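You operate a simulated robot arm through the tools that you are given. There is no shell and no other tool. Be economical: measure what you need, move in short steps, check, and stop when the job is done.

You are at the controls of a simulated robot arm. One attempt, no reset.

Task
Put the board patch labelled "F-71" from the patch rack on top of the white hawk. Put the valve motor labelled "R-52" from the top of the fixings bench on top of the brown card box there. Fetch the square yellow cover and set it on the teal tile. Take the tape measure with the smallest size on its label from the top of the board stack and leave it on the shelf under the sorter. Put two of the white gauge blocks from the top of the board stack on the site board shelf. Stack the battery pack that says "Pack T-42" from the top of the board stack on top of the battery pack marked "Pack T-41". Put the brown cube on top of the white film roll on the top of the sample bench. Fetch the small float and set it on top of the yellow rubber block. Put the small white cup labelled "J-24" from the top of the sample bench on the teal panel and the small white cup marked "J-21" on the top of the fixings bench. Stack the box marked "Packers" from the clear end of the power bench on top of the box marked "Tray liners". Do these in any order. Set down upright: valve motor, white gauge block, small float.

It is judged by the outcome, as a careful person would: the job done as asked, and still so three seconds after it is handed in. It fails if anything else is knocked over, pushed out of place, dropped, spilled or broken. Lids that push on must go on centred and level and be pressed home; caps that screw on are set level and turned clockwise until they are tight.

Robot
A 7-joint arm with a two-finger parallel gripper on a trunk, on a base that drives. Base frame: it is fixed to the floor where the robot stands at the start and does not move with it; the origin is under the middle of the robot, x ahead of it, y to its left, z up. Units: cm, rad, N and s.
With the tool pointing down near the work surface it reaches from about 10 to 66 cm from the robot's upright axis, wherever it stands. Its first joint turns from -2.897 to 2.897 rad. Places, roughly: battery pack [50, 100, 75]; bead clips box, packers box, tray liners box [-100, 225, 100]; board patch [50, -25, 75]; brown cube (3x3x3 cm) [130, -70, 80]; card box [100, 25, 75]; shelf under the sorter [110, -40, 40]; site board shelf (123x23 cm) [210, 240, 86]; small float (4x6x7 cm) [120, -190, 40]; small white cup [100, -200, 75]; square yellow cover [150, 50, 75]; tape measure [75, 125, 75]; teal panel (22x16x2 cm) [120, -170, 80]; teal tile (9x9x1 cm) [200, 240, 40]; top of the fixings bench [110, 0, 80]; valve motor [125, 0, 75]; white film roll (8x8x12 cm) [90, -210, 90]; white gauge block [25, 100, 75]; white hawk (20x20x13 cm) [40, -140, 80]; yellow rubber block (10x6x5 cm) [0, 220, 40]. Payload 1.57 kg.
Tool frame: the origin (TCP) lies between the finger pads and is the grasp point; the fingertips stand 3 cm ahead of it; z points along the fingers, y is the line along which they close. The gripper opens to 11 cm. The fingers are 2.4 cm wide and 1.2 cm thick; the gripper's body (4.8 by 11.2 cm) begins 7.8 cm behind the TCP.
Orientation is that of the tool frame in the base frame, as a unit quaternion [w, x, y, z]. With the fingers straight down and closing along the base's y, the tool's x points along the base's -x, its y along +y and its z along -z.

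Tools
- The arm moves only by the tool apply_moves. Its argument "commands" is one flat list of numbers, 7 for each row, row after row: the turn, a rotation vector about the tool's x, y, z in rad, then the shift along the tool's x, y, z in cm, then the gripper command, from -1 (shut) to 1 (fully open), values between in proportion. In form: [wx, wy, wz, tx, ty, tz, jaw, wx, wy, wz, tx, ty, tz, jaw, ...]. A call has 1 to 12 rows; each row is the pose to reach, as a shift and turn from the pose commanded when the call began, along the tool's axes at that moment. Rows are played at 5 a second. More than 5 cm and 0.15 rad between two rows, or a gripper value outside its range, and nothing of the call is played. Where a pose cannot be reached the arm comes as near as it can. A force on the tool above 40 N (or 10 N above the force at the start of the call, whichever is more), or a blocked arm, ends the call early, and 0.2 s more pass. Each finger travels about 4.5 cm/s and halts on what it meets, pressing with about 31 N; the grip force reading is that of the motor and also rises with nothing between the fingers. The clock runs only during rows and for 0.2 s after the last one: add rows that repeat a pose to give the fingers time. The reply holds the time, the measured pose of the TCP, the force on the tool along the base axes, the opening and the grip force, in the units named above and with some noise, with the torque about the TCP (base axes, N m) and any sound that the robot's microphone picked up.
- Cameras (640 x 400 px; columns grow to the right, rows downward): "scene" is now at [1.84, 17.39, 143.93]; the picture's right is [0.25, -0.97, 0.00], its down [-0.68, -0.18, -0.71] and it looks along [0.69, 0.18, -0.70] (base axes); focal length 233 px, centre (320, 200). "wrist" rides on the gripper at [7, 1.6, -14.1] in the tool frame; the picture's right is [-0.23, 0.97, 0.00], its down [-0.86, -0.20, -0.48] and it looks along [-0.47, -0.11, 0.88] (tool axes); focal length 222 px, centre (320, 200). There is no depth. A picture from a camera that has moved, and an enlarged one, comes with that camera's place and axes in the base frame and with its lens.
- capture(camera): a new picture of that camera. It takes no simulated time.
- move_column(by): slides the trunk up (or, below 0, down) by that many cm; the arm and the scene camera ride with it, the base frame stays. It gives what a move gives, with no picture.
- drive_base(legs): drives the robot by 1 to 6 legs, each [ahead, turn to the left] in cm and rad, along the robot's own axes; the way and the turn of a leg run together, so that a leg with both is an arc; at most 150 cm and 3.142 rad a leg. The arm and the cameras ride along, it lands a little off, and it stops where it bumps. It gives what a move gives.
- head_to(pan, tilt): turns the head with the scene camera to pan (to the left, within 2.705 rad either way) and tilt (down, from -0.506 to 1.204), counted from straight ahead of the robot. It gives what a move gives.
- enlarge(camera, box): a new picture of the part [left, top, right, bottom] of that camera's present view, enlarged. It takes no simulated time.
- sign_off(): hands the job in; it is judged then, once.

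Work in short steps. Places have to be worked out from the pictures, the camera data and where the tool is seen: move nearer, look again, correct. Check each grasp and each placing, and mend what went wrong. You have 567 turns and 360 pictures in all, those below and enlarged ones among them. Open the gripper and draw the arm clear of the work before you hand the job in, unless the task says otherwise; then end with one line.

The tools are called after "Emit:" by a JSON object that holds its "method" and its "body". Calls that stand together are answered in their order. apply_moves: Moves the arm, as the interface text tells. Its arguments: {"type":"object","properties":{"commands":{"type":"array","items":{"type":"number"}}},"required":["commands"]} The other tools are called the same way: move_column (by) slides the trunk up or down; drive_base (legs) drives the base; head_to (pan, tilt) turns the head that bears the scene camera; capture (camera) takes a picture; enlarge (camera, box) takes an enlarged picture of a part of a camera's view; sign_off () hands the job in.

At the start:

```text
clock: 0.0
eef_pos: [31.7, 29.38, 117.12]
tool_rot: [0.0, 0.0, 1.0, 0.0]
force: [0.7, 0.1, -1.3]
wrist_torque: [-0.01, -0.01, 0.01]
gripper_width: 11.0
finger_force: 0.0
trunk travel left (down, up): [-37.5, 21.5]
robot x, y, heading: [-0.45, -0.22, 0.004]
head pan, tilt: [0.257, 0.775]
```

scene: 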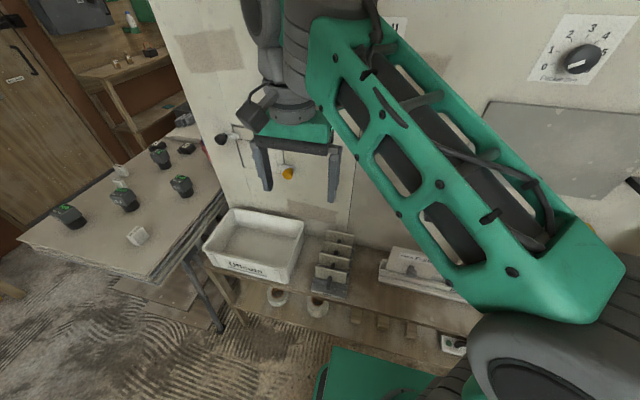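
wrist: 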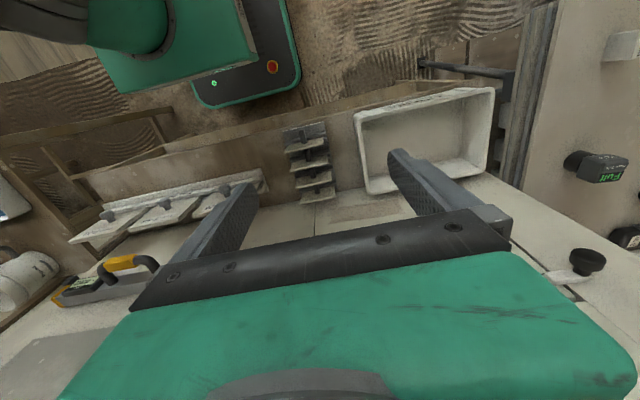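

I start by surveying the site with the head camera.

Emit:
{"method": "head_to", "body": {"pan": -0.6, "tilt": 0.6}}

Emit:
{"method": "capture", "body": {"camera": "scene"}}

Emit:
{"method": "head_to", "body": {"pan": 1.2, "tilt": 0.6}}

Emit:
{"method": "capture", "body": {"camera": "scene"}}

Emit:
{"method": "head_to", "body": {"pan": 2.2, "tilt": 0.5}}

Emit:
{"method": "capture", "body": {"camera": "scene"}}

Emit:
{"method": "head_to", "body": {"pan": -1.5, "tilt": 0.5}}

Emit:
{"method": "capture", "body": {"camera": "scene"}}

```text
clock: 1.2
eef_pos: [31.74, 29.41, 117.05]
tool_rot: [0.0, 0.001, 1.0, 0.0]
force: [0.2, -0.1, -0.6]
wrist_torque: [0.0, 0.0, -0.02]
gripper_width: 11.0
finger_force: 0.1
trunk travel left (down, up): [-37.5, 21.5]
robot x, y, heading: [-0.32, -0.22, 0.002]
head pan, tilt: [-0.6, 0.6]
```

```text
357 pictures are left
camera scene: at [1.22, 10.34, 145.41], right [-0.56, -0.83, 0.0], down [-0.47, 0.32, -0.83], along [0.68, -0.47, -0.56], focal length 233 px, centre (320, 200)
```

scene: 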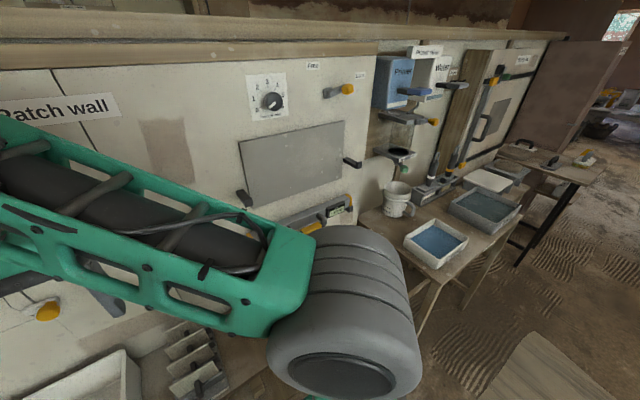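

```text
clock: 3.0
eef_pos: [31.6, 29.26, 117.26]
tool_rot: [0.0, 0.0, 1.0, 0.0]
force: [-0.1, -0.5, 0.3]
wrist_torque: [-0.01, 0.03, 0.0]
gripper_width: 11.0
finger_force: 0.1
trunk travel left (down, up): [-37.5, 21.5]
robot x, y, heading: [-0.06, 0.04, -0.0]
head pan, tilt: [1.201, 0.6]
```

```text
356 pictures are left
camera scene: at [-2.87, 23.56, 145.41], right [0.93, -0.36, 0.0], down [-0.2, -0.53, -0.83], along [0.3, 0.77, -0.56], focal length 233 px, centre (320, 200)
```

scene: 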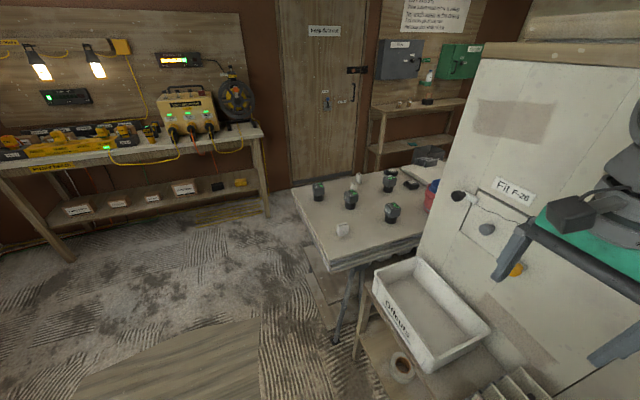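

```text
clock: 4.2
eef_pos: [31.61, 29.39, 117.11]
tool_rot: [0.0, 0.0, 1.0, 0.0]
force: [-0.1, 0.5, 0.2]
wrist_torque: [0.0, 0.01, -0.01]
gripper_width: 11.02
finger_force: 0.1
trunk travel left (down, up): [-37.5, 21.5]
robot x, y, heading: [-0.05, -0.02, -0.003]
head pan, tilt: [2.201, 0.499]
```

```text
355 pictures are left
camera scene: at [-11.43, 22.68, 146.32], right [0.81, 0.59, 0.0], down [0.28, -0.39, -0.88], along [-0.52, 0.71, -0.48], focal length 233 px, centre (320, 200)
```

scene: 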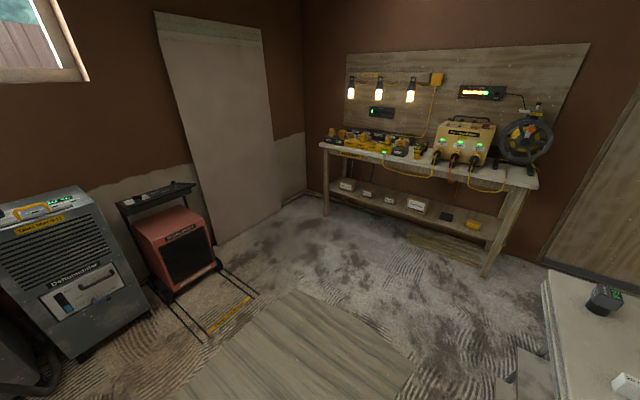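

```text
clock: 7.3
eef_pos: [31.71, 29.28, 117.18]
tool_rot: [0.0, 0.0, 1.0, 0.0]
force: [-0.8, 0.1, 0.2]
wrist_torque: [-0.01, -0.01, -0.04]
gripper_width: 11.02
finger_force: 0.2
trunk travel left (down, up): [-37.5, 21.5]
robot x, y, heading: [0.25, -0.03, -0.001]
head pan, tilt: [-1.499, 0.499]
```

```text
354 pictures are left
camera scene: at [-5.42, 6.25, 146.32], right [-1.0, -0.07, 0.0], down [-0.03, 0.48, -0.88], along [0.06, -0.88, -0.48], focal length 233 px, centre (320, 200)
```

scene: 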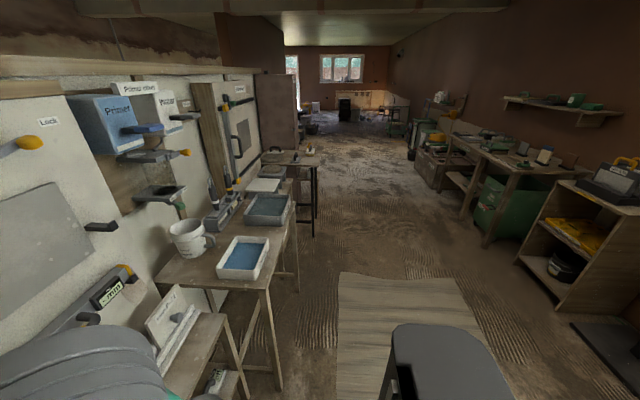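

The wrist camera shows some knobbed plates; I enlarge that, and also look towards the hawk.

Emit:
{"method": "enlarge", "body": {"camera": "wrist", "box": [40, 120, 360, 320]}}

Emit:
{"method": "enlarge", "body": {"camera": "scene", "box": [120, 120, 340, 400]}}

Emit:
{"method": "head_to", "body": {"pan": -2.5, "tilt": 0.5}}

Emit:
{"method": "capture", "body": {"camera": "scene"}}

```text
2.00 times, centred on (200, 220) of wrist
camera zoom: at [24.77, 30.84, 131.27], right [0.23, 0.97, 0.0], down [0.86, -0.2, 0.48], along [0.47, -0.11, -0.88], focal length 444 px, centre (560, 160)
```

zoom: 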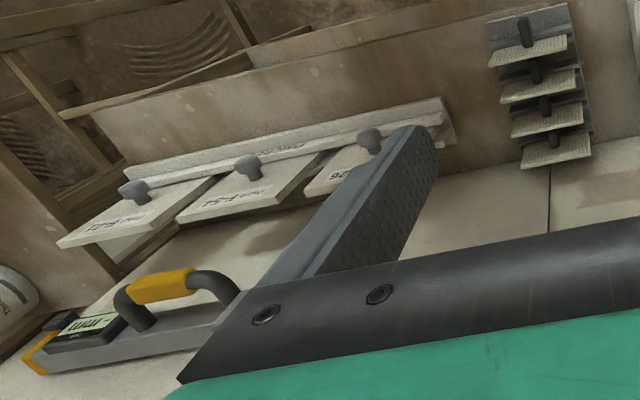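

```text
1.43 times, centred on (230, 260) of scene
camera zoom: at [-5.42, 6.25, 146.32], right [-1.0, -0.07, 0.0], down [-0.03, 0.48, -0.88], along [0.06, -0.88, -0.48], focal length 334 px, centre (449, 114)
```

zoom: 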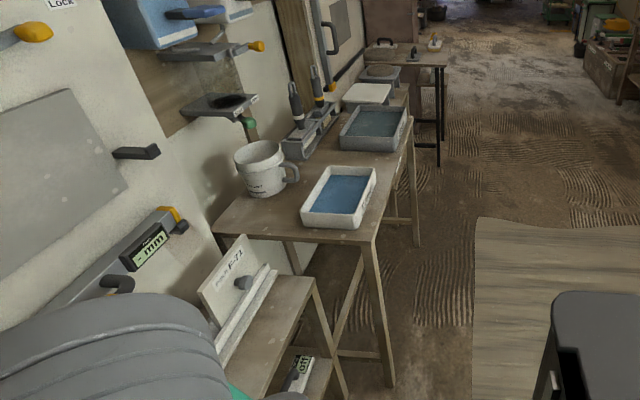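

```text
clock: 8.6
eef_pos: [31.87, 29.24, 117.24]
tool_rot: [0.001, 0.0, 1.0, -0.001]
force: [-0.1, 1.3, 1.0]
wrist_torque: [0.02, 0.01, 0.03]
gripper_width: 11.02
finger_force: 0.0
trunk travel left (down, up): [-37.5, 21.5]
robot x, y, heading: [0.38, -0.15, 0.0]
head pan, tilt: [-2.499, 0.499]
```

```text
351 pictures are left
camera scene: at [-13.35, 9.87, 146.32], right [-0.6, 0.8, 0.0], down [0.38, 0.29, -0.88], along [-0.7, -0.53, -0.48], focal length 233 px, centre (320, 200)
```

scene: 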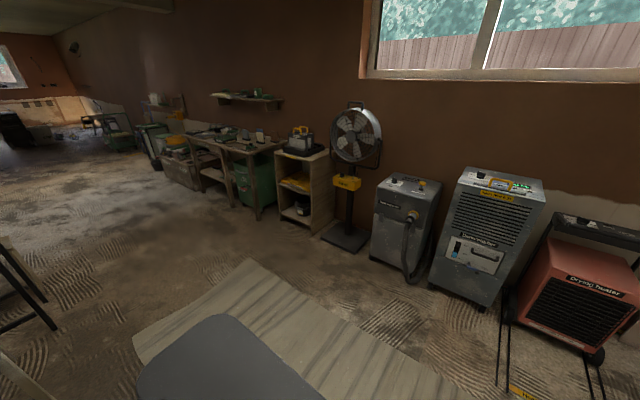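

F-71 is the patch nearest −y, near [46,-38,78]; the hawk is near [42,-133]. I turn to face −y and drive along the rack so it lies on the robot's left.

Emit:
{"method": "drive_base", "body": {"legs": [[0, -1.571], [38, 0]]}}

Emit:
{"method": "head_to", "body": {"pan": 1.2, "tilt": 0.8}}

Emit:
{"method": "capture", "body": {"camera": "scene"}}

Emit:
{"method": "capture", "body": {"camera": "wrist"}}

```text
clock: 14.2
eef_pos: [30.3, -56.01, 117.18]
tool_rot: [0.0, 0.7, 0.714, 0.0]
force: [0.1, 0.6, 1.0]
wrist_torque: [-0.16, -0.01, -0.01]
gripper_width: 10.99
finger_force: 0.1
trunk travel left (down, up): [-37.5, 21.5]
robot x, y, heading: [0.58, -24.95, -1.551]
head pan, tilt: [-2.499, 0.499]
stopped in leg 2: the robot was blocked; the commanded pose is now the measured one
```

```text
clock: 17.2
eef_pos: [30.28, -56.36, 117.21]
tool_rot: [0.0, 0.7, 0.714, 0.0]
force: [-0.3, -0.3, 0.0]
wrist_torque: [-0.03, 0.0, 0.01]
gripper_width: 11.02
finger_force: 0.0
trunk travel left (down, up): [-37.5, 21.5]
robot x, y, heading: [0.37, -25.11, -1.551]
head pan, tilt: [1.201, 0.799]
```

```text
350 pictures are left
camera scene: at [23.28, -21.74, 143.72], right [-0.34, -0.94, 0.0], down [-0.67, 0.25, -0.7], along [0.66, -0.24, -0.72], focal length 233 px, centre (320, 200)
```

scene: 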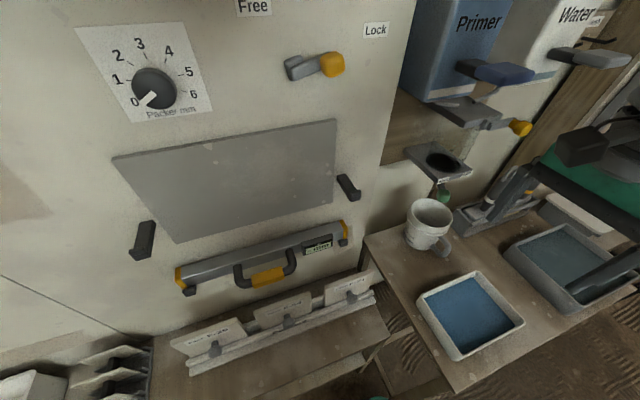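

```text
349 pictures are left
camera wrist: at [31.86, -49.3, 131.25], right [0.98, -0.21, 0.0], down [-0.18, -0.86, 0.48], along [-0.1, -0.47, -0.88], focal length 222 px, centre (320, 200)
```

wrist: 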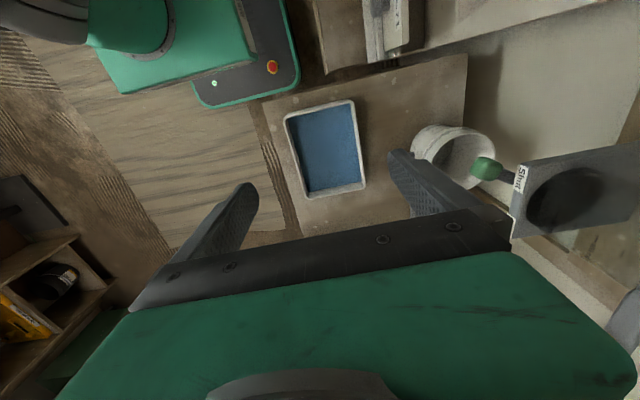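

The base touched the primer bench corner; I back off a little and look closely at the patches.

Emit:
{"method": "drive_base", "body": {"legs": [[-5, 0]]}}

Emit:
{"method": "enlarge", "body": {"camera": "scene", "box": [150, 220, 430, 400]}}

```text
clock: 18.2
eef_pos: [30.17, -51.16, 117.19]
tool_rot: [0.0, 0.699, 0.715, 0.0]
force: [-0.5, 0.5, 0.9]
wrist_torque: [0.02, -0.04, -0.02]
gripper_width: 11.0
finger_force: 0.1
trunk travel left (down, up): [-37.5, 21.5]
robot x, y, heading: [0.49, -20.2, -1.554]
head pan, tilt: [1.201, 0.799]
```

```text
2.22 times, centred on (290, 310) of scene
camera zoom: at [23.17, -16.69, 143.73], right [-0.34, -0.94, 0.0], down [-0.67, 0.24, -0.7], along [0.66, -0.24, -0.72], focal length 519 px, centre (387, -44)
```

zoom: 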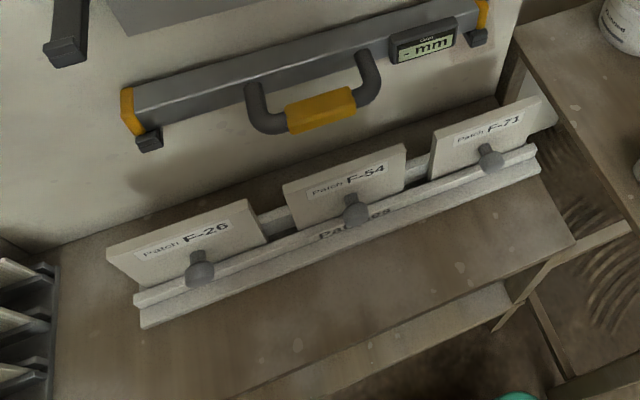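

I bring the wrist camera round to look at the patches from the robot side.

Emit:
{"method": "apply_moves", "body": {"commands": [0, 0, -0.14, 1, 0.7, 1.5, 1, 0, 0, -0.28, 2, 1.4, 3, 1, 0, 0, -0.42, 3, 2.1, 4.5, 1, 0, 0, -0.56, 4, 2.8, 6, 1, 0, 0, -0.7, 5, 3.5, 7.5, 1, 0, 0, -0.84, 6, 4.2, 9, 1, 0, 0, -0.98, 7, 5, 10.5, 1, 0, 0, -1.12, 8, 5.6, 12, 1, 0, 0, -1.26, 9, 6.3, 13.5, 1, 0, 0, -1.4, 10, 7, 15, 1, 0, 0, -1.54, 11, 7, 16, 1]}}

Emit:
{"method": "capture", "body": {"camera": "wrist"}}

```text
clock: 20.6
eef_pos: [36.9, -39.92, 101.18]
tool_rot: [0.0, 0.004, 1.0, 0.0]
force: [-1.1, -0.9, 1.2]
wrist_torque: [0.06, 0.0, -0.01]
gripper_width: 10.97
finger_force: 0.1
trunk travel left (down, up): [-37.5, 21.5]
robot x, y, heading: [0.55, -20.18, -1.552]
head pan, tilt: [1.201, 0.799]
```

```text
347 pictures are left
camera wrist: at [29.95, -38.29, 115.24], right [0.23, 0.97, 0.0], down [0.85, -0.21, 0.48], along [0.46, -0.11, -0.88], focal length 222 px, centre (320, 200)
```

wrist: 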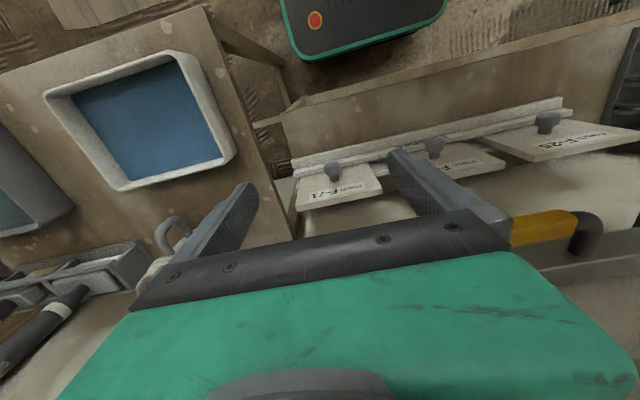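

I take enlarged views of F-71 to find its tilt and knob.

Emit:
{"method": "enlarge", "body": {"camera": "wrist", "box": [270, 130, 430, 230]}}

Emit:
{"method": "enlarge", "body": {"camera": "scene", "box": [290, 220, 430, 320]}}

```text
4.00 times, centred on (350, 180) of wrist
camera zoom: at [29.95, -38.29, 115.24], right [0.23, 0.97, 0.0], down [0.85, -0.21, 0.48], along [0.46, -0.11, -0.88], focal length 888 px, centre (200, 280)
```

zoom: 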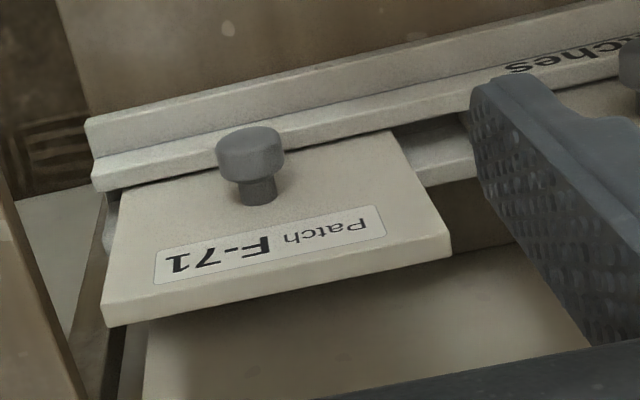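

```text
4.00 times, centred on (360, 270) of scene
camera zoom: at [23.19, -16.71, 143.72], right [-0.34, -0.94, 0.0], down [-0.67, 0.25, -0.7], along [0.66, -0.24, -0.72], focal length 934 px, centre (160, -80)
```

zoom: 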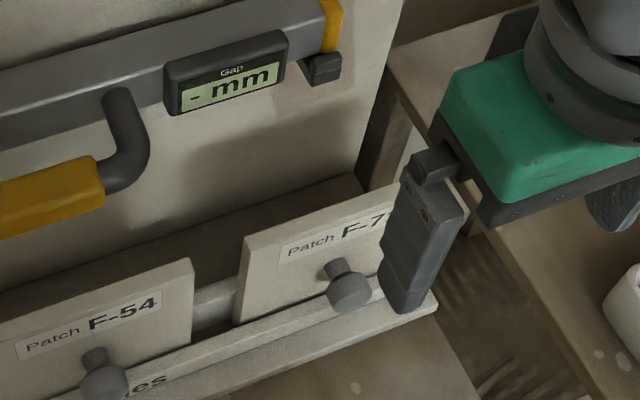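

The knob head is a ~3 cm disc near [44.4,-39.3,76], axis about 15° up. I pitch the tool to point forward and down and stand off about 8 cm from it.

Emit:
{"method": "apply_moves", "body": {"commands": [0, -0.125, 0, 0, 0.1, 2.5, 0, 0, -0.25, 0, 0, 0.2, 5, 0, 0, -0.375, 0, 0, 0.3, 7.5, 0, 0, -0.5, 0, 0, 0.4, 10, 0, 0, -0.625, 0, 0, 0.5, 12.5, 0, 0, -0.75, 0, 0, 0.6, 15, 0, 0, -0.876, 0, 0, 0.6, 18, 0, 0, -0.876, 0, 0, 0.6, 18.9, 0]}}

Emit:
{"method": "capture", "body": {"camera": "wrist"}}

Emit:
{"method": "enlarge", "body": {"camera": "scene", "box": [230, 200, 470, 350]}}

```text
clock: 22.4
eef_pos: [37.0, -39.52, 82.28]
tool_rot: [0.425, 0.005, 0.905, -0.002]
force: [0.5, 0.5, 0.7]
wrist_torque: [0.01, 0.0, -0.01]
gripper_width: 5.5
finger_force: 0.0
trunk travel left (down, up): [-37.5, 21.5]
robot x, y, heading: [0.35, -19.92, -1.551]
head pan, tilt: [1.201, 0.799]
```

```text
344 pictures are left
camera wrist: at [21.69, -37.79, 85.88], right [0.15, 0.97, 0.17], down [0.18, -0.2, 0.96], along [0.97, -0.12, -0.2], focal length 222 px, centre (320, 200)
```

wrist: 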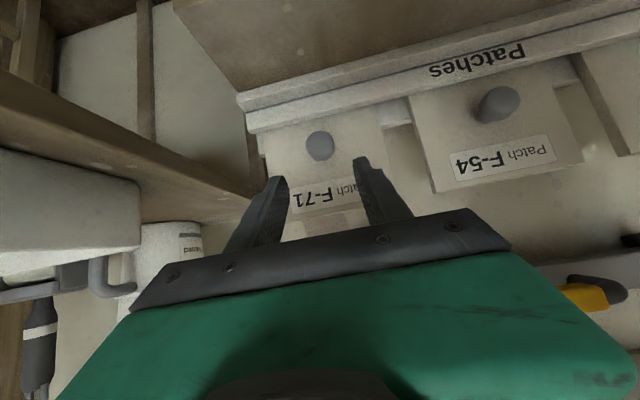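

```text
2.67 times, centred on (350, 275) of scene
camera zoom: at [23.19, -16.72, 143.72], right [-0.34, -0.94, 0.0], down [-0.67, 0.25, -0.7], along [0.66, -0.24, -0.72], focal length 622 px, centre (240, 0)
```

zoom: 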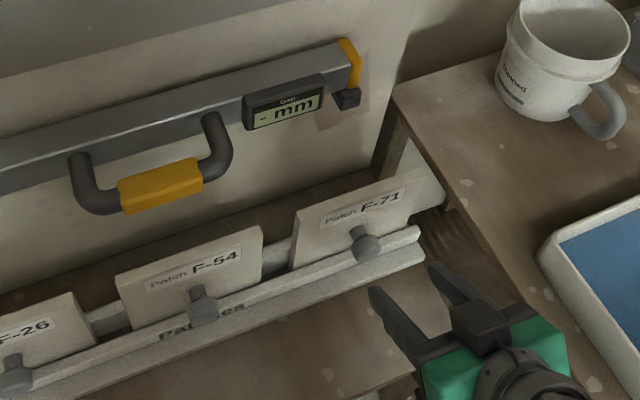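

Knob head refined at ≈[45,-39.4,75.3]. I advance with the jaws half open.

Emit:
{"method": "apply_moves", "body": {"commands": [0, 0, 0, 0.1, 0.1, 3, 0, 0, 0, 0, 0.2, 0.1, 6, 0, 0, 0, 0, 0.3, 0.1, 8, 0, 0, 0, 0, 0.3, 0.1, 9.2, 0]}}

Emit:
{"method": "capture", "body": {"camera": "wrist"}}

Emit:
{"method": "enlarge", "body": {"camera": "scene", "box": [290, 220, 430, 320]}}

```text
clock: 23.4
eef_pos: [44.03, -39.44, 76.07]
tool_rot: [0.424, 0.005, 0.906, -0.002]
force: [0.1, -0.1, 0.4]
wrist_torque: [-0.02, -0.01, -0.02]
gripper_width: 5.5
finger_force: 0.1
trunk travel left (down, up): [-37.5, 21.5]
robot x, y, heading: [0.64, -20.18, -1.55]
head pan, tilt: [1.201, 0.799]
```

```text
342 pictures are left
camera wrist: at [28.65, -37.76, 79.8], right [0.15, 0.97, 0.17], down [0.18, -0.2, 0.96], along [0.97, -0.12, -0.2], focal length 222 px, centre (320, 200)
```

wrist: 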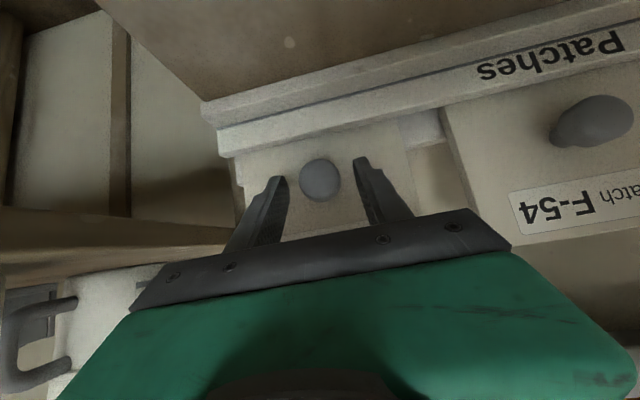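

```text
4.00 times, centred on (360, 270) of scene
camera zoom: at [23.18, -16.7, 143.72], right [-0.34, -0.94, 0.0], down [-0.67, 0.25, -0.7], along [0.66, -0.24, -0.72], focal length 934 px, centre (160, -80)
```

zoom: 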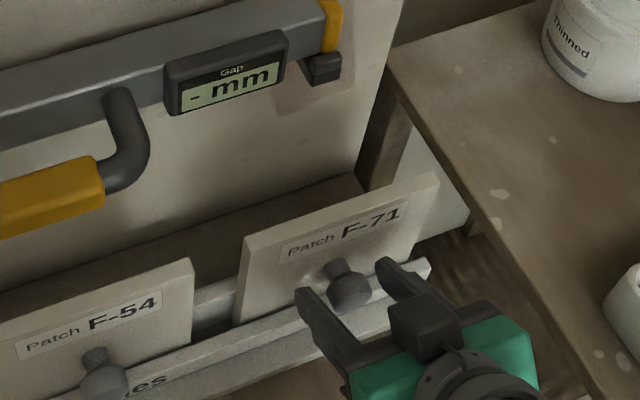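

The knob sits between the fingertips; I close on it.

Emit:
{"method": "apply_moves", "body": {"commands": [0, 0, 0, 0, 0, 0.4, -1, 0, 0, 0, 0, 0, 0.4, -1, 0, 0, 0, 0, 0, 0.4, -1, 0, 0, 0, 0, 0, 0.4, -1]}}

Emit:
{"method": "capture", "body": {"camera": "wrist"}}

```text
clock: 24.4
eef_pos: [44.13, -39.57, 75.82]
tool_rot: [0.423, 0.005, 0.906, -0.002]
force: [0.1, 0.4, -0.2]
wrist_torque: [0.0, 0.05, 0.0]
gripper_width: 3.1
finger_force: 31.0
trunk travel left (down, up): [-37.5, 21.5]
robot x, y, heading: [0.63, -20.28, -1.547]
head pan, tilt: [1.201, 0.799]
```

```text
340 pictures are left
camera wrist: at [28.9, -37.78, 79.53], right [0.15, 0.97, 0.17], down [0.18, -0.2, 0.96], along [0.97, -0.12, -0.21], focal length 222 px, centre (320, 200)
```

wrist: 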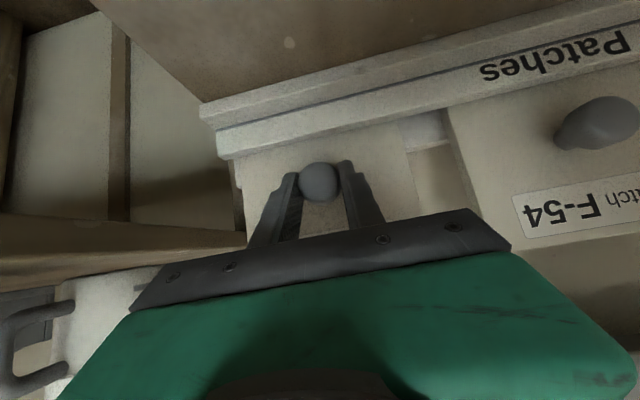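

Gripped at 3.1 cm. I lift it along the board plane out of the rack, then back away.

Emit:
{"method": "apply_moves", "body": {"commands": [0, 0, 0, -1.1, 0, -0.6, -1, 0, 0, 0, -2.2, 0, -1.2, -1, 0, 0, 0, -3.3, 0, -1.8, -1, 0, 0, 0, -4.4, 0, -2.4, -1, 0, 0, 0, -5.5, 0, -3.5, -1, 0, 0, 0, -5.5, 0, -7, -1, 0, 0, 0, -5.5, 0, -11, -1, 0, 0, 0, -5.5, 0, -15, -1]}}

Emit:
{"method": "capture", "body": {"camera": "wrist"}}

Emit:
{"method": "capture", "body": {"camera": "scene"}}

```text
clock: 26.2
eef_pos: [36.03, -39.33, 89.7]
tool_rot: [0.424, 0.003, 0.906, -0.002]
force: [0.4, 0.2, -2.3]
wrist_torque: [0.02, 0.11, 0.01]
gripper_width: 3.12
finger_force: 31.2
trunk travel left (down, up): [-37.5, 21.5]
robot x, y, heading: [0.19, -19.99, -1.546]
head pan, tilt: [1.201, 0.799]
```

```text
339 pictures are left
camera wrist: at [20.83, -37.68, 93.32], right [0.15, 0.97, 0.17], down [0.18, -0.2, 0.96], along [0.97, -0.12, -0.21], focal length 222 px, centre (320, 200)
```

wrist: 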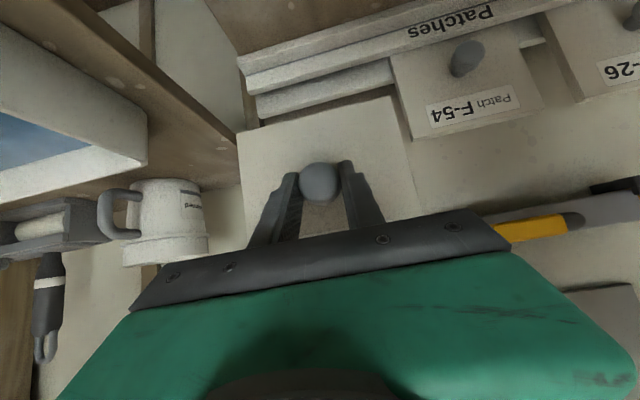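

```text
338 pictures are left
camera scene: at [23.2, -16.72, 143.72], right [-0.34, -0.94, 0.0], down [-0.67, 0.25, -0.7], along [0.66, -0.24, -0.72], focal length 233 px, centre (320, 200)
```

scene: 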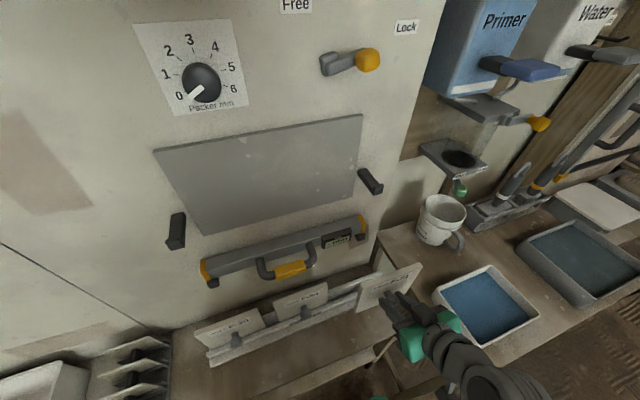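

Patch in hand. I raise and retract the arm, then drive round to the hawk at x≈-16.

Emit:
{"method": "apply_moves", "body": {"commands": [0, 0, 0, -1.5, 0, -3.5, -1, 0, 0, 0, -3, 0, -7, -1, 0, 0, 0, -4.5, 0, -10.5, -1]}}

Emit:
{"method": "drive_base", "body": {"legs": [[-15, 0], [0, -0.45], [40, 0], [0, 0.43], [90, 0]]}}

Emit:
{"method": "capture", "body": {"camera": "scene"}}

Emit:
{"method": "capture", "body": {"camera": "wrist"}}

```text
clock: 27.2
eef_pos: [31.93, -34.04, 96.01]
tool_rot: [0.387, -0.02, 0.916, 0.099]
force: [0.4, 0.5, -0.8]
wrist_torque: [0.0, 0.11, -0.02]
gripper_width: 3.09
finger_force: 31.4
trunk travel left (down, up): [-37.5, 21.5]
robot x, y, heading: [0.4, -20.02, -1.549]
head pan, tilt: [1.201, 0.799]
stopped in row 3: the arm was blocked; the commanded pose is now the measured one
```

```text
clock: 37.5
eef_pos: [14.87, -145.32, 95.42]
tool_rot: [0.389, -0.005, 0.917, 0.093]
force: [0.3, 0.1, -0.9]
wrist_torque: [-0.01, 0.01, 0.0]
gripper_width: 0.0
finger_force: 21.3
trunk travel left (down, up): [-37.5, 21.5]
robot x, y, heading: [-16.15, -130.27, -1.58]
head pan, tilt: [1.201, 0.799]
```

```text
337 pictures are left
camera scene: at [6.58, -127.37, 143.84], right [-0.37, -0.93, 0.0], down [-0.67, 0.27, -0.7], along [0.65, -0.26, -0.72], focal length 233 px, centre (320, 200)
```

scene: 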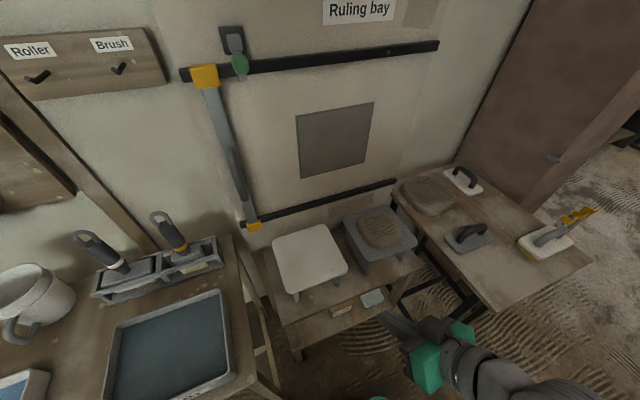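

```text
336 pictures are left
camera wrist: at [-0.18, -145.83, 100.33], right [0.08, 0.94, 0.32], down [0.27, -0.33, 0.9], along [0.96, 0.02, -0.28], focal length 222 px, centre (320, 200)
```

wrist: 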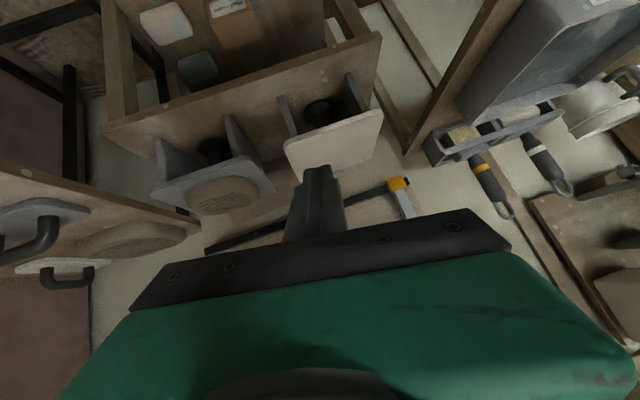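

The patch slipped out while driving. I look back along the path to find it.

Emit:
{"method": "head_to", "body": {"pan": 2.3, "tilt": 0.7}}

Emit:
{"method": "capture", "body": {"camera": "scene"}}

Emit:
{"method": "head_to", "body": {"pan": 2.7, "tilt": 1.0}}

Emit:
{"method": "capture", "body": {"camera": "scene"}}

```text
clock: 38.8
eef_pos: [14.83, -145.29, 95.12]
tool_rot: [0.388, -0.004, 0.917, 0.093]
force: [-0.4, 0.1, -0.6]
wrist_torque: [-0.01, 0.0, 0.0]
gripper_width: 0.0
finger_force: 21.1
trunk travel left (down, up): [-37.5, 21.5]
robot x, y, heading: [-16.52, -130.09, -1.583]
head pan, tilt: [2.3, 0.7]
```

```text
335 pictures are left
camera scene: at [5.49, -118.79, 144.51], right [0.66, -0.75, 0.0], down [-0.48, -0.42, -0.76], along [0.58, 0.5, -0.64], focal length 233 px, centre (320, 200)
```

scene: 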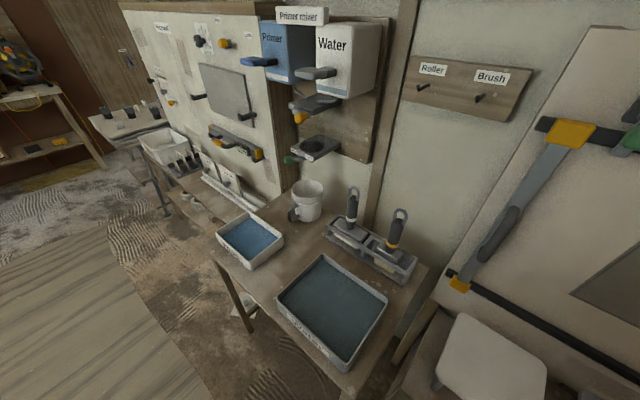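

```text
clock: 39.7
eef_pos: [14.81, -145.32, 95.38]
tool_rot: [0.387, -0.003, 0.917, 0.093]
force: [-0.5, 0.7, 0.2]
wrist_torque: [0.03, -0.01, 0.02]
gripper_width: 0.0
finger_force: 21.0
trunk travel left (down, up): [-37.5, 21.5]
robot x, y, heading: [-16.09, -130.06, -1.585]
head pan, tilt: [2.7, 1.0]
```

```text
334 pictures are left
camera scene: at [2.14, -118.11, 142.23], right [0.9, -0.44, 0.0], down [-0.37, -0.76, -0.54], along [0.24, 0.49, -0.84], focal length 233 px, centre (320, 200)
```

scene: 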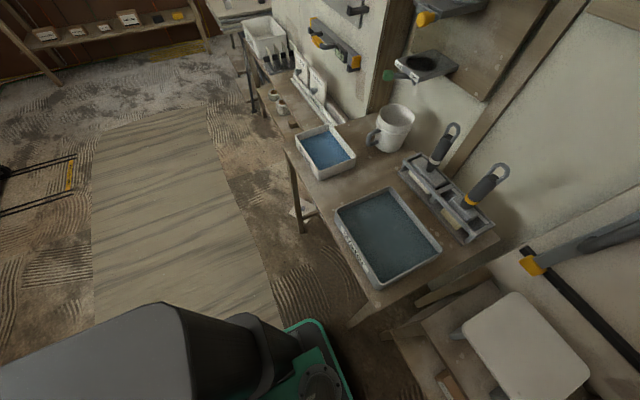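

A pale piece shows near the bench leg; I enlarge there.

Emit:
{"method": "enlarge", "body": {"camera": "scene", "box": [220, 70, 400, 250]}}

```text
2.22 times, centred on (310, 160) of scene
camera zoom: at [2.14, -118.11, 142.23], right [0.9, -0.44, 0.0], down [-0.37, -0.76, -0.54], along [0.24, 0.49, -0.84], focal length 519 px, centre (342, 289)
```

zoom: 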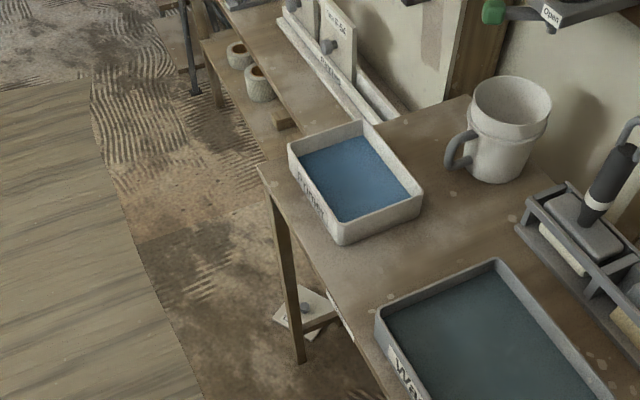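

The patch lies on the floor near [29,-37], knob up. I drive back and face +x to fetch it.

Emit:
{"method": "drive_base", "body": {"legs": [[-98, 0], [0, 1.55]]}}

Emit:
{"method": "head_to", "body": {"pan": -0.2, "tilt": 1.1}}

Emit:
{"method": "capture", "body": {"camera": "scene"}}

```text
clock: 48.5
eef_pos: [1.89, -1.69, 95.31]
tool_rot: [0.215, -0.64, 0.657, 0.336]
force: [-1.1, 0.7, -0.4]
wrist_torque: [0.03, 0.01, -0.02]
gripper_width: 0.0
finger_force: 21.4
trunk travel left (down, up): [-37.5, 21.5]
robot x, y, heading: [-14.51, -32.41, -0.046]
head pan, tilt: [2.7, 1.0]
```

```text
clock: 51.1
eef_pos: [1.93, -1.78, 95.25]
tool_rot: [0.215, -0.639, 0.658, 0.337]
force: [0.3, 0.6, -0.8]
wrist_torque: [0.05, -0.04, -0.04]
gripper_width: 0.01
finger_force: 21.0
trunk travel left (down, up): [-37.5, 21.5]
robot x, y, heading: [-14.52, -32.36, -0.044]
head pan, tilt: [-0.201, 1.1]
```

```text
332 pictures are left
camera scene: at [-13.79, -18.29, 141.57], right [-0.24, -0.97, 0.0], down [-0.86, 0.22, -0.45], along [0.44, -0.11, -0.89], focal length 233 px, centre (320, 200)
```

scene: 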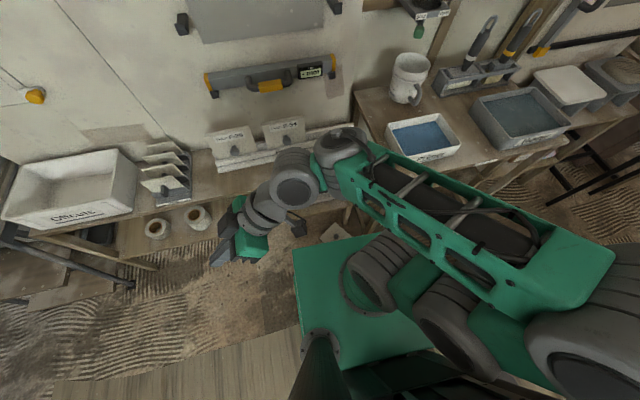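

I back up a bit and bring the arm to the front with the tool pointing straight down.

Emit:
{"method": "drive_base", "body": {"legs": [[-8, 0]]}}

Emit:
{"method": "apply_moves", "body": {"commands": [0.064, 0.041, 0.121, 1.98, -1.68, -2.48, 0, 0.127, 0.081, 0.241, 3.95, -3.35, -4.97, 0, 0.191, 0.122, 0.362, 5.93, -5.03, -7.45, 0, 0.254, 0.162, 0.482, 7.9, -6.7, -9.93, 0, 0.318, 0.203, 0.603, 9.88, -8.38, -12.42, 0, 0.382, 0.244, 0.724, 11.85, -10.05, -14.9, 0, 0.445, 0.284, 0.844, 13.83, -11.73, -17.38, 0, 0.509, 0.325, 0.965, 15.8, -13.4, -19.87, 0, 0.572, 0.365, 1.085, 17.78, -15.08, -22.35, 0, 0.636, 0.406, 1.206, 19.75, -16.75, -24.83, 0, 0.7, 0.446, 1.326, 21.73, -18.43, -27.32, 0, 0.763, 0.487, 1.447, 23.7, -20.1, -29.8, 0]}}

Emit:
{"method": "capture", "body": {"camera": "wrist"}}

```text
clock: 52.1
eef_pos: [-6.01, -1.38, 95.37]
tool_rot: [0.215, -0.638, 0.658, 0.336]
force: [0.7, 0.5, -0.6]
wrist_torque: [0.01, 0.04, 0.03]
gripper_width: 0.02
finger_force: 21.2
trunk travel left (down, up): [-37.5, 21.5]
robot x, y, heading: [-23.01, -31.83, -0.049]
head pan, tilt: [-0.201, 1.1]
```

```text
clock: 52.9
eef_pos: [-8.05, -6.82, 92.74]
tool_rot: [0.089, -0.594, 0.731, 0.324]
force: [-0.1, 0.3, -0.3]
wrist_torque: [0.03, 0.05, -0.05]
gripper_width: 5.49
finger_force: 0.0
trunk travel left (down, up): [-37.5, 21.5]
robot x, y, heading: [-22.75, -31.87, -0.044]
head pan, tilt: [-0.201, 1.1]
stopped in row 3: the arm was blocked; the commanded pose is now the measured one
```

```text
331 pictures are left
camera wrist: at [-7.93, -20.5, 100.65], right [-0.84, 0.27, 0.48], down [0.55, 0.4, 0.74], along [0.01, 0.88, -0.48], focal length 222 px, centre (320, 200)
```

wrist: 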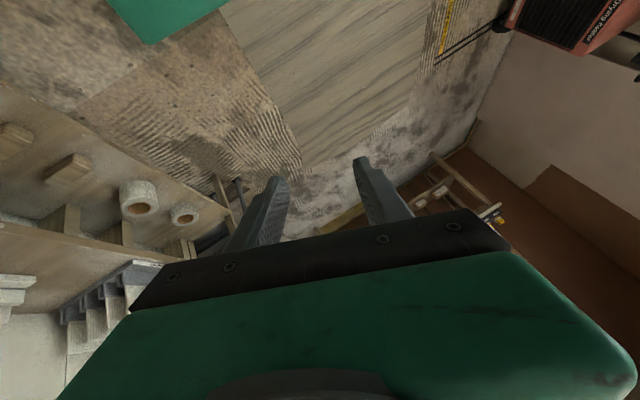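

The arm was folded too tightly; I first reach outwards and up, then level the tool.

Emit:
{"method": "apply_moves", "body": {"commands": [0, 0, 0, -4.4, -0.6, -0.55, 0, 0, 0, 0, -8.8, -1.2, -1.1, 0, 0, 0, 0, -13.2, -1.8, -1.65, 0, 0, 0, 0, -17.7, -2.3, -2.2, 0, 0.081, 0.081, 0.054, -17.7, -2.3, -2.2, 0, 0.163, 0.162, 0.107, -17.7, -2.3, -2.2, 0, 0.244, 0.243, 0.161, -17.7, -2.3, -2.2, 0, 0.325, 0.324, 0.214, -17.7, -2.3, -2.2, 0, 0.406, 0.405, 0.268, -17.7, -2.3, -2.2, 0, 0.488, 0.486, 0.322, -17.7, -2.3, -2.2, 0]}}

```text
clock: 55.1
eef_pos: [-0.49, 6.25, 102.91]
tool_rot: [0.007, -0.493, 0.87, -0.002]
force: [-0.2, -0.7, -0.3]
wrist_torque: [0.01, 0.02, -0.01]
gripper_width: 5.53
finger_force: 0.0
trunk travel left (down, up): [-37.5, 21.5]
robot x, y, heading: [-22.83, -32.06, -0.05]
head pan, tilt: [-0.201, 1.1]
```

Now I swing to the front, above the patch.

Emit:
{"method": "apply_moves", "body": {"commands": [0, 0, 0.11, 2.26, -4.05, 0.3, 0, 0, 0, 0.22, 4.53, -8.1, 0.5, 0, 0, 0, 0.33, 6.8, -12.2, 0.8, 0, 0, 0, 0.44, 9.05, -16.2, 1, 0, 0, 0, 0.55, 11.3, -20.3, 1.3, 0, 0, 0, 0.66, 13.6, -24.3, 1.6, 0, 0, 0, 0.77, 15.8, -28.4, 1.9, 0, 0, 0, 0.88, 18.1, -32.4, 2.2, 0, 0, 0, 0.99, 20.4, -36.5, 2.5, 0, 0, 0, 1.1, 22.6, -40.5, 2.8, 0, 0, 0, 1.2, 24.9, -44.6, 3, 0]}}

Emit:
{"method": "capture", "body": {"camera": "wrist"}}

Emit:
{"method": "capture", "body": {"camera": "scene"}}

```text
clock: 57.5
eef_pos: [24.86, -38.11, 100.23]
tool_rot: [0.008, 0.085, 0.996, 0.003]
force: [-0.5, 0.3, -0.1]
wrist_torque: [0.0, 0.0, -0.06]
gripper_width: 5.5
finger_force: 0.0
trunk travel left (down, up): [-37.5, 21.5]
robot x, y, heading: [-22.58, -31.88, -0.047]
head pan, tilt: [-0.201, 1.1]
```

```text
330 pictures are left
camera wrist: at [18.15, -35.45, 114.14], right [0.39, 0.92, 0.01], down [0.8, -0.34, 0.49], along [0.45, -0.18, -0.87], focal length 222 px, centre (320, 200)
```

wrist: 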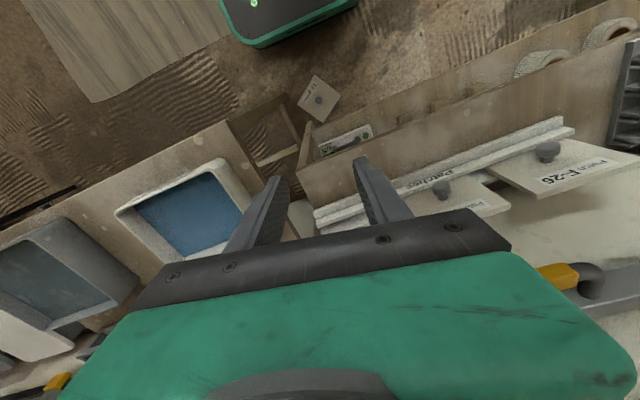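

```text
329 pictures are left
camera scene: at [-21.79, -17.93, 141.55], right [-0.25, -0.97, 0.0], down [-0.86, 0.22, -0.45], along [0.44, -0.11, -0.89], focal length 233 px, centre (320, 200)
```

scene: 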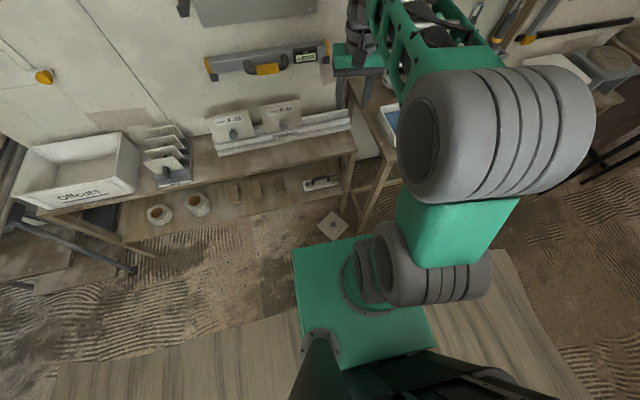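

Patch centre ≈[27,-38] on the floor. I lower the trunk, with the tool aligned and leaned slightly to the robot side.

Emit:
{"method": "apply_moves", "body": {"commands": [0, 0, -0.08, 0, 0, 0, 0, 0, -0.06, -0.16, 0, 0, 0, 0, 0, -0.12, -0.16, 0, 0, 0, 0]}}

Emit:
{"method": "move_column", "body": {"by": -37}}

Emit:
{"method": "capture", "body": {"camera": "wrist"}}

```text
clock: 58.3
eef_pos: [25.09, -38.23, 100.13]
tool_rot: [0.068, 0.005, 0.998, -0.004]
force: [0.3, 0.0, 0.6]
wrist_torque: [0.0, 0.01, 0.0]
gripper_width: 5.51
finger_force: 0.0
trunk travel left (down, up): [-37.5, 21.5]
robot x, y, heading: [-22.49, -32.2, -0.048]
head pan, tilt: [-0.201, 1.1]
```

```text
clock: 61.9
eef_pos: [25.05, -38.14, 63.16]
tool_rot: [0.068, 0.006, 0.998, -0.004]
force: [0.3, 0.4, -0.5]
wrist_torque: [-0.03, -0.01, 0.01]
gripper_width: 5.48
finger_force: 0.1
trunk travel left (down, up): [-0.5, 58.5]
robot x, y, heading: [-22.74, -31.6, -0.044]
head pan, tilt: [-0.201, 1.1]
```

```text
328 pictures are left
camera wrist: at [16.28, -36.4, 76.19], right [0.24, 0.97, 0.02], down [0.78, -0.2, 0.59], along [0.58, -0.12, -0.81], focal length 222 px, centre (320, 200)
```

wrist: 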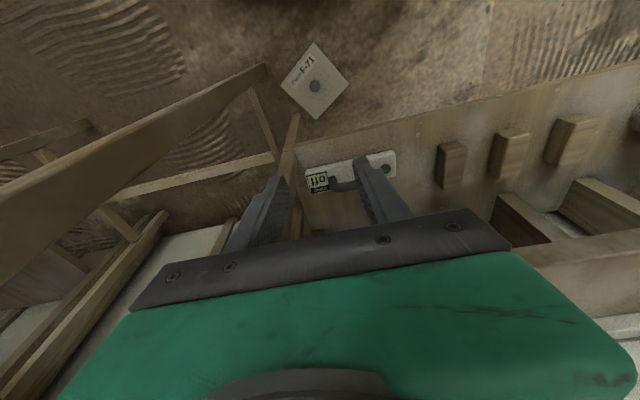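

The knob is at ≈[27.6,-38.8,3.6]. I descend to a few cm above.

Emit:
{"method": "apply_moves", "body": {"commands": [0, 0, 0, 0.42, 0, 4.5, 0.2, 0, 0, 0, 0.84, 0, 9, 0.2, 0, 0, 0, 1.26, -0.1, 13.5, 0.2, 0, 0, 0, 1.68, -0.2, 18, 0.2, 0, 0, 0, 2.1, -0.2, 22.5, 0.2, 0, 0, 0, 2.5, -0.3, 27, 0.2, 0, 0, 0, 2.95, -0.4, 31.5, 0.2, 0, 0, 0, 3.4, -0.4, 36, 0.2, 0, 0, 0, 3.8, -0.5, 40.5, 0.2, 0, 0, 0, 4.2, -0.5, 45, 0.2, 0, 0, 0, 4.6, -0.6, 49.5, 0.2]}}

Emit:
{"method": "capture", "body": {"camera": "wrist"}}

```text
clock: 64.3
eef_pos: [27.65, -39.04, 13.65]
tool_rot: [0.069, 0.005, 0.998, -0.004]
force: [0.2, 0.2, 0.7]
wrist_torque: [-0.04, 0.04, -0.01]
gripper_width: 6.6
finger_force: 0.1
trunk travel left (down, up): [-0.5, 58.5]
robot x, y, heading: [-22.66, -31.71, -0.047]
head pan, tilt: [-0.201, 1.1]
```

```text
327 pictures are left
camera wrist: at [18.79, -37.38, 26.5], right [0.24, 0.97, 0.02], down [0.78, -0.2, 0.59], along [0.58, -0.12, -0.8], focal length 222 px, centre (320, 200)
```

wrist: 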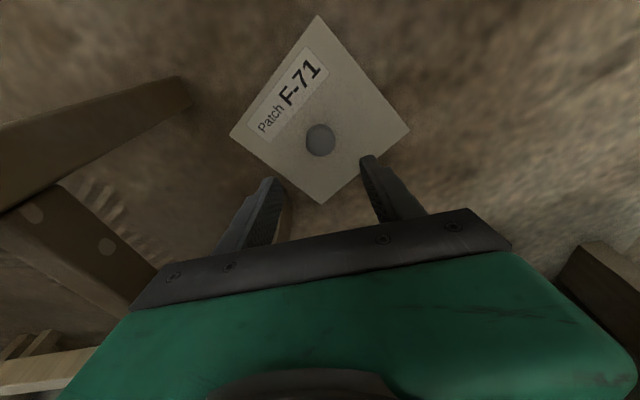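

Aligned over the knob; descending and closing.

Emit:
{"method": "apply_moves", "body": {"commands": [0, 0, 0, 0.6, 0, 4.5, 0.2, 0, 0, 0, 1.1, 0, 7.7, 0.2, 0, 0, 0, 1.2, 0, 8.9, 0.2, 0, 0, 0, 1.2, 0, 8.9, -1, 0, 0, 0, 1.2, 0, 8.9, -1, 0, 0, 0, 1.2, 0, 8.9, -1, 0, 0, 0, 1.2, 0, 8.9, -1]}}

Emit:
{"method": "capture", "body": {"camera": "wrist"}}

```text
clock: 65.9
eef_pos: [27.31, -39.26, 4.63]
tool_rot: [0.067, 0.006, 0.998, -0.005]
force: [0.0, 0.2, 0.1]
wrist_torque: [0.03, 0.03, 0.0]
gripper_width: 3.12
finger_force: 31.2
trunk travel left (down, up): [-0.5, 58.5]
robot x, y, heading: [-22.54, -31.98, -0.048]
head pan, tilt: [-0.201, 1.1]
```

```text
326 pictures are left
camera wrist: at [18.52, -37.52, 17.64], right [0.24, 0.97, 0.02], down [0.78, -0.2, 0.59], along [0.58, -0.12, -0.81], focal length 222 px, centre (320, 200)
```

wrist: 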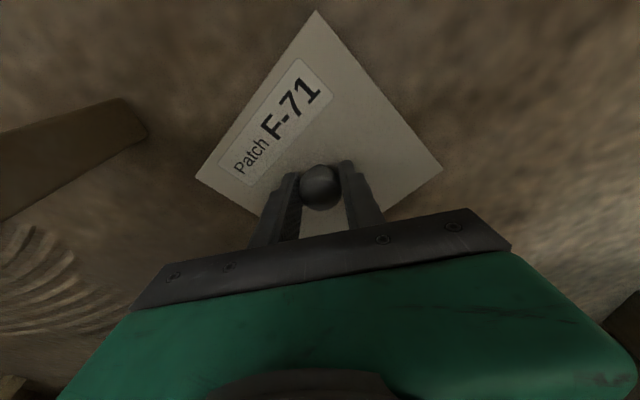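

Gripped the knob. I lift it straight up, slightly robot-wards.

Emit:
{"method": "apply_moves", "body": {"commands": [0, 0, 0, -0.3, 0, -2.5, -1, 0, 0, 0, -0.6, 0, -5, -1, 0, 0, 0, -0.7, 0, -9, -1, 0, 0, 0, -0.7, 0, -13, -1, 0, 0, 0, -0.7, 0, -17, -1, 0, 0, 0, -0.7, 0, -21, -1, 0, 0, 0, -0.7, 0, -25, -1, 0, 0, 0, -0.7, 0, -29, -1, 0, 0, 0, -0.7, 0, -33, -1, 0, 0, 0, -0.7, 0, -37, -1, 0, 0, 0, -0.7, 0, -41, -1]}}

Emit:
{"method": "capture", "body": {"camera": "wrist"}}

```text
clock: 68.3
eef_pos: [22.28, -38.94, 45.17]
tool_rot: [0.067, 0.005, 0.998, -0.003]
force: [0.3, -0.6, -2.2]
wrist_torque: [0.01, -0.05, -0.01]
gripper_width: 3.12
finger_force: 31.6
trunk travel left (down, up): [-0.5, 58.5]
robot x, y, heading: [-22.57, -32.12, -0.044]
head pan, tilt: [-0.201, 1.1]
```

```text
325 pictures are left
camera wrist: at [13.53, -37.12, 58.14], right [0.24, 0.97, 0.02], down [0.78, -0.2, 0.59], along [0.58, -0.12, -0.81], focal length 222 px, centre (320, 200)
```

wrist: 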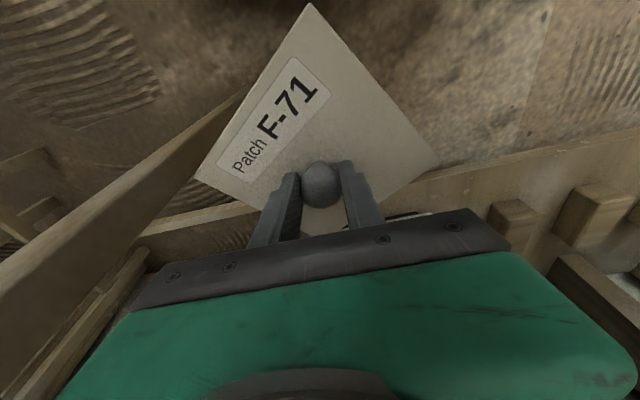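

I pull back from the shelf edge and raise the trunk.

Emit:
{"method": "apply_moves", "body": {"commands": [0, 0, 0, 3, 0, -2, -1, 0, 0, 0, 6, 0, -4, -1]}}

Emit:
{"method": "move_column", "body": {"by": 52}}

Emit:
{"method": "capture", "body": {"camera": "wrist"}}

```text
clock: 68.9
eef_pos: [15.68, -38.82, 48.12]
tool_rot: [0.067, 0.006, 0.998, -0.003]
force: [0.3, 0.1, -2.4]
wrist_torque: [-0.01, -0.02, -0.01]
gripper_width: 3.1
finger_force: 30.9
trunk travel left (down, up): [-0.5, 58.5]
robot x, y, heading: [-22.77, -31.81, -0.047]
head pan, tilt: [-0.201, 1.1]
```

```text
refused: 52 is not a number from -40 to 40
```

```text
324 pictures are left
camera wrist: at [7.06, -37.04, 61.3], right [0.24, 0.97, 0.02], down [0.78, -0.2, 0.59], along [0.58, -0.12, -0.81], focal length 222 px, centre (320, 200)
```

wrist: 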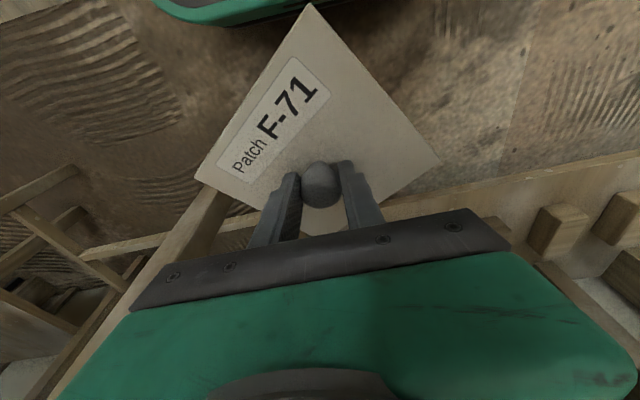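

Emit:
{"method": "move_column", "body": {"by": 40}}

Emit:
{"method": "capture", "body": {"camera": "wrist"}}

```text
clock: 72.7
eef_pos: [15.85, -38.78, 88.29]
tool_rot: [0.068, 0.005, 0.998, -0.003]
force: [-0.4, -0.1, -2.5]
wrist_torque: [-0.02, 0.03, -0.02]
gripper_width: 3.1
finger_force: 30.7
trunk travel left (down, up): [-40.5, 18.5]
robot x, y, heading: [-22.43, -32.21, -0.048]
head pan, tilt: [-0.201, 1.1]
```

```text
323 pictures are left
camera wrist: at [7.09, -37.05, 101.29], right [0.24, 0.97, 0.02], down [0.78, -0.2, 0.59], along [0.58, -0.12, -0.81], focal length 222 px, centre (320, 200)
```

wrist: 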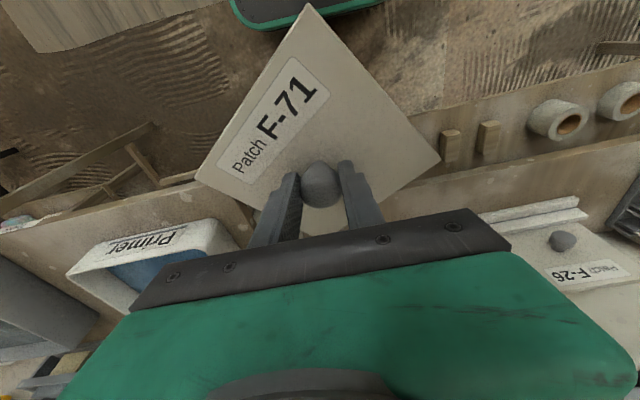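

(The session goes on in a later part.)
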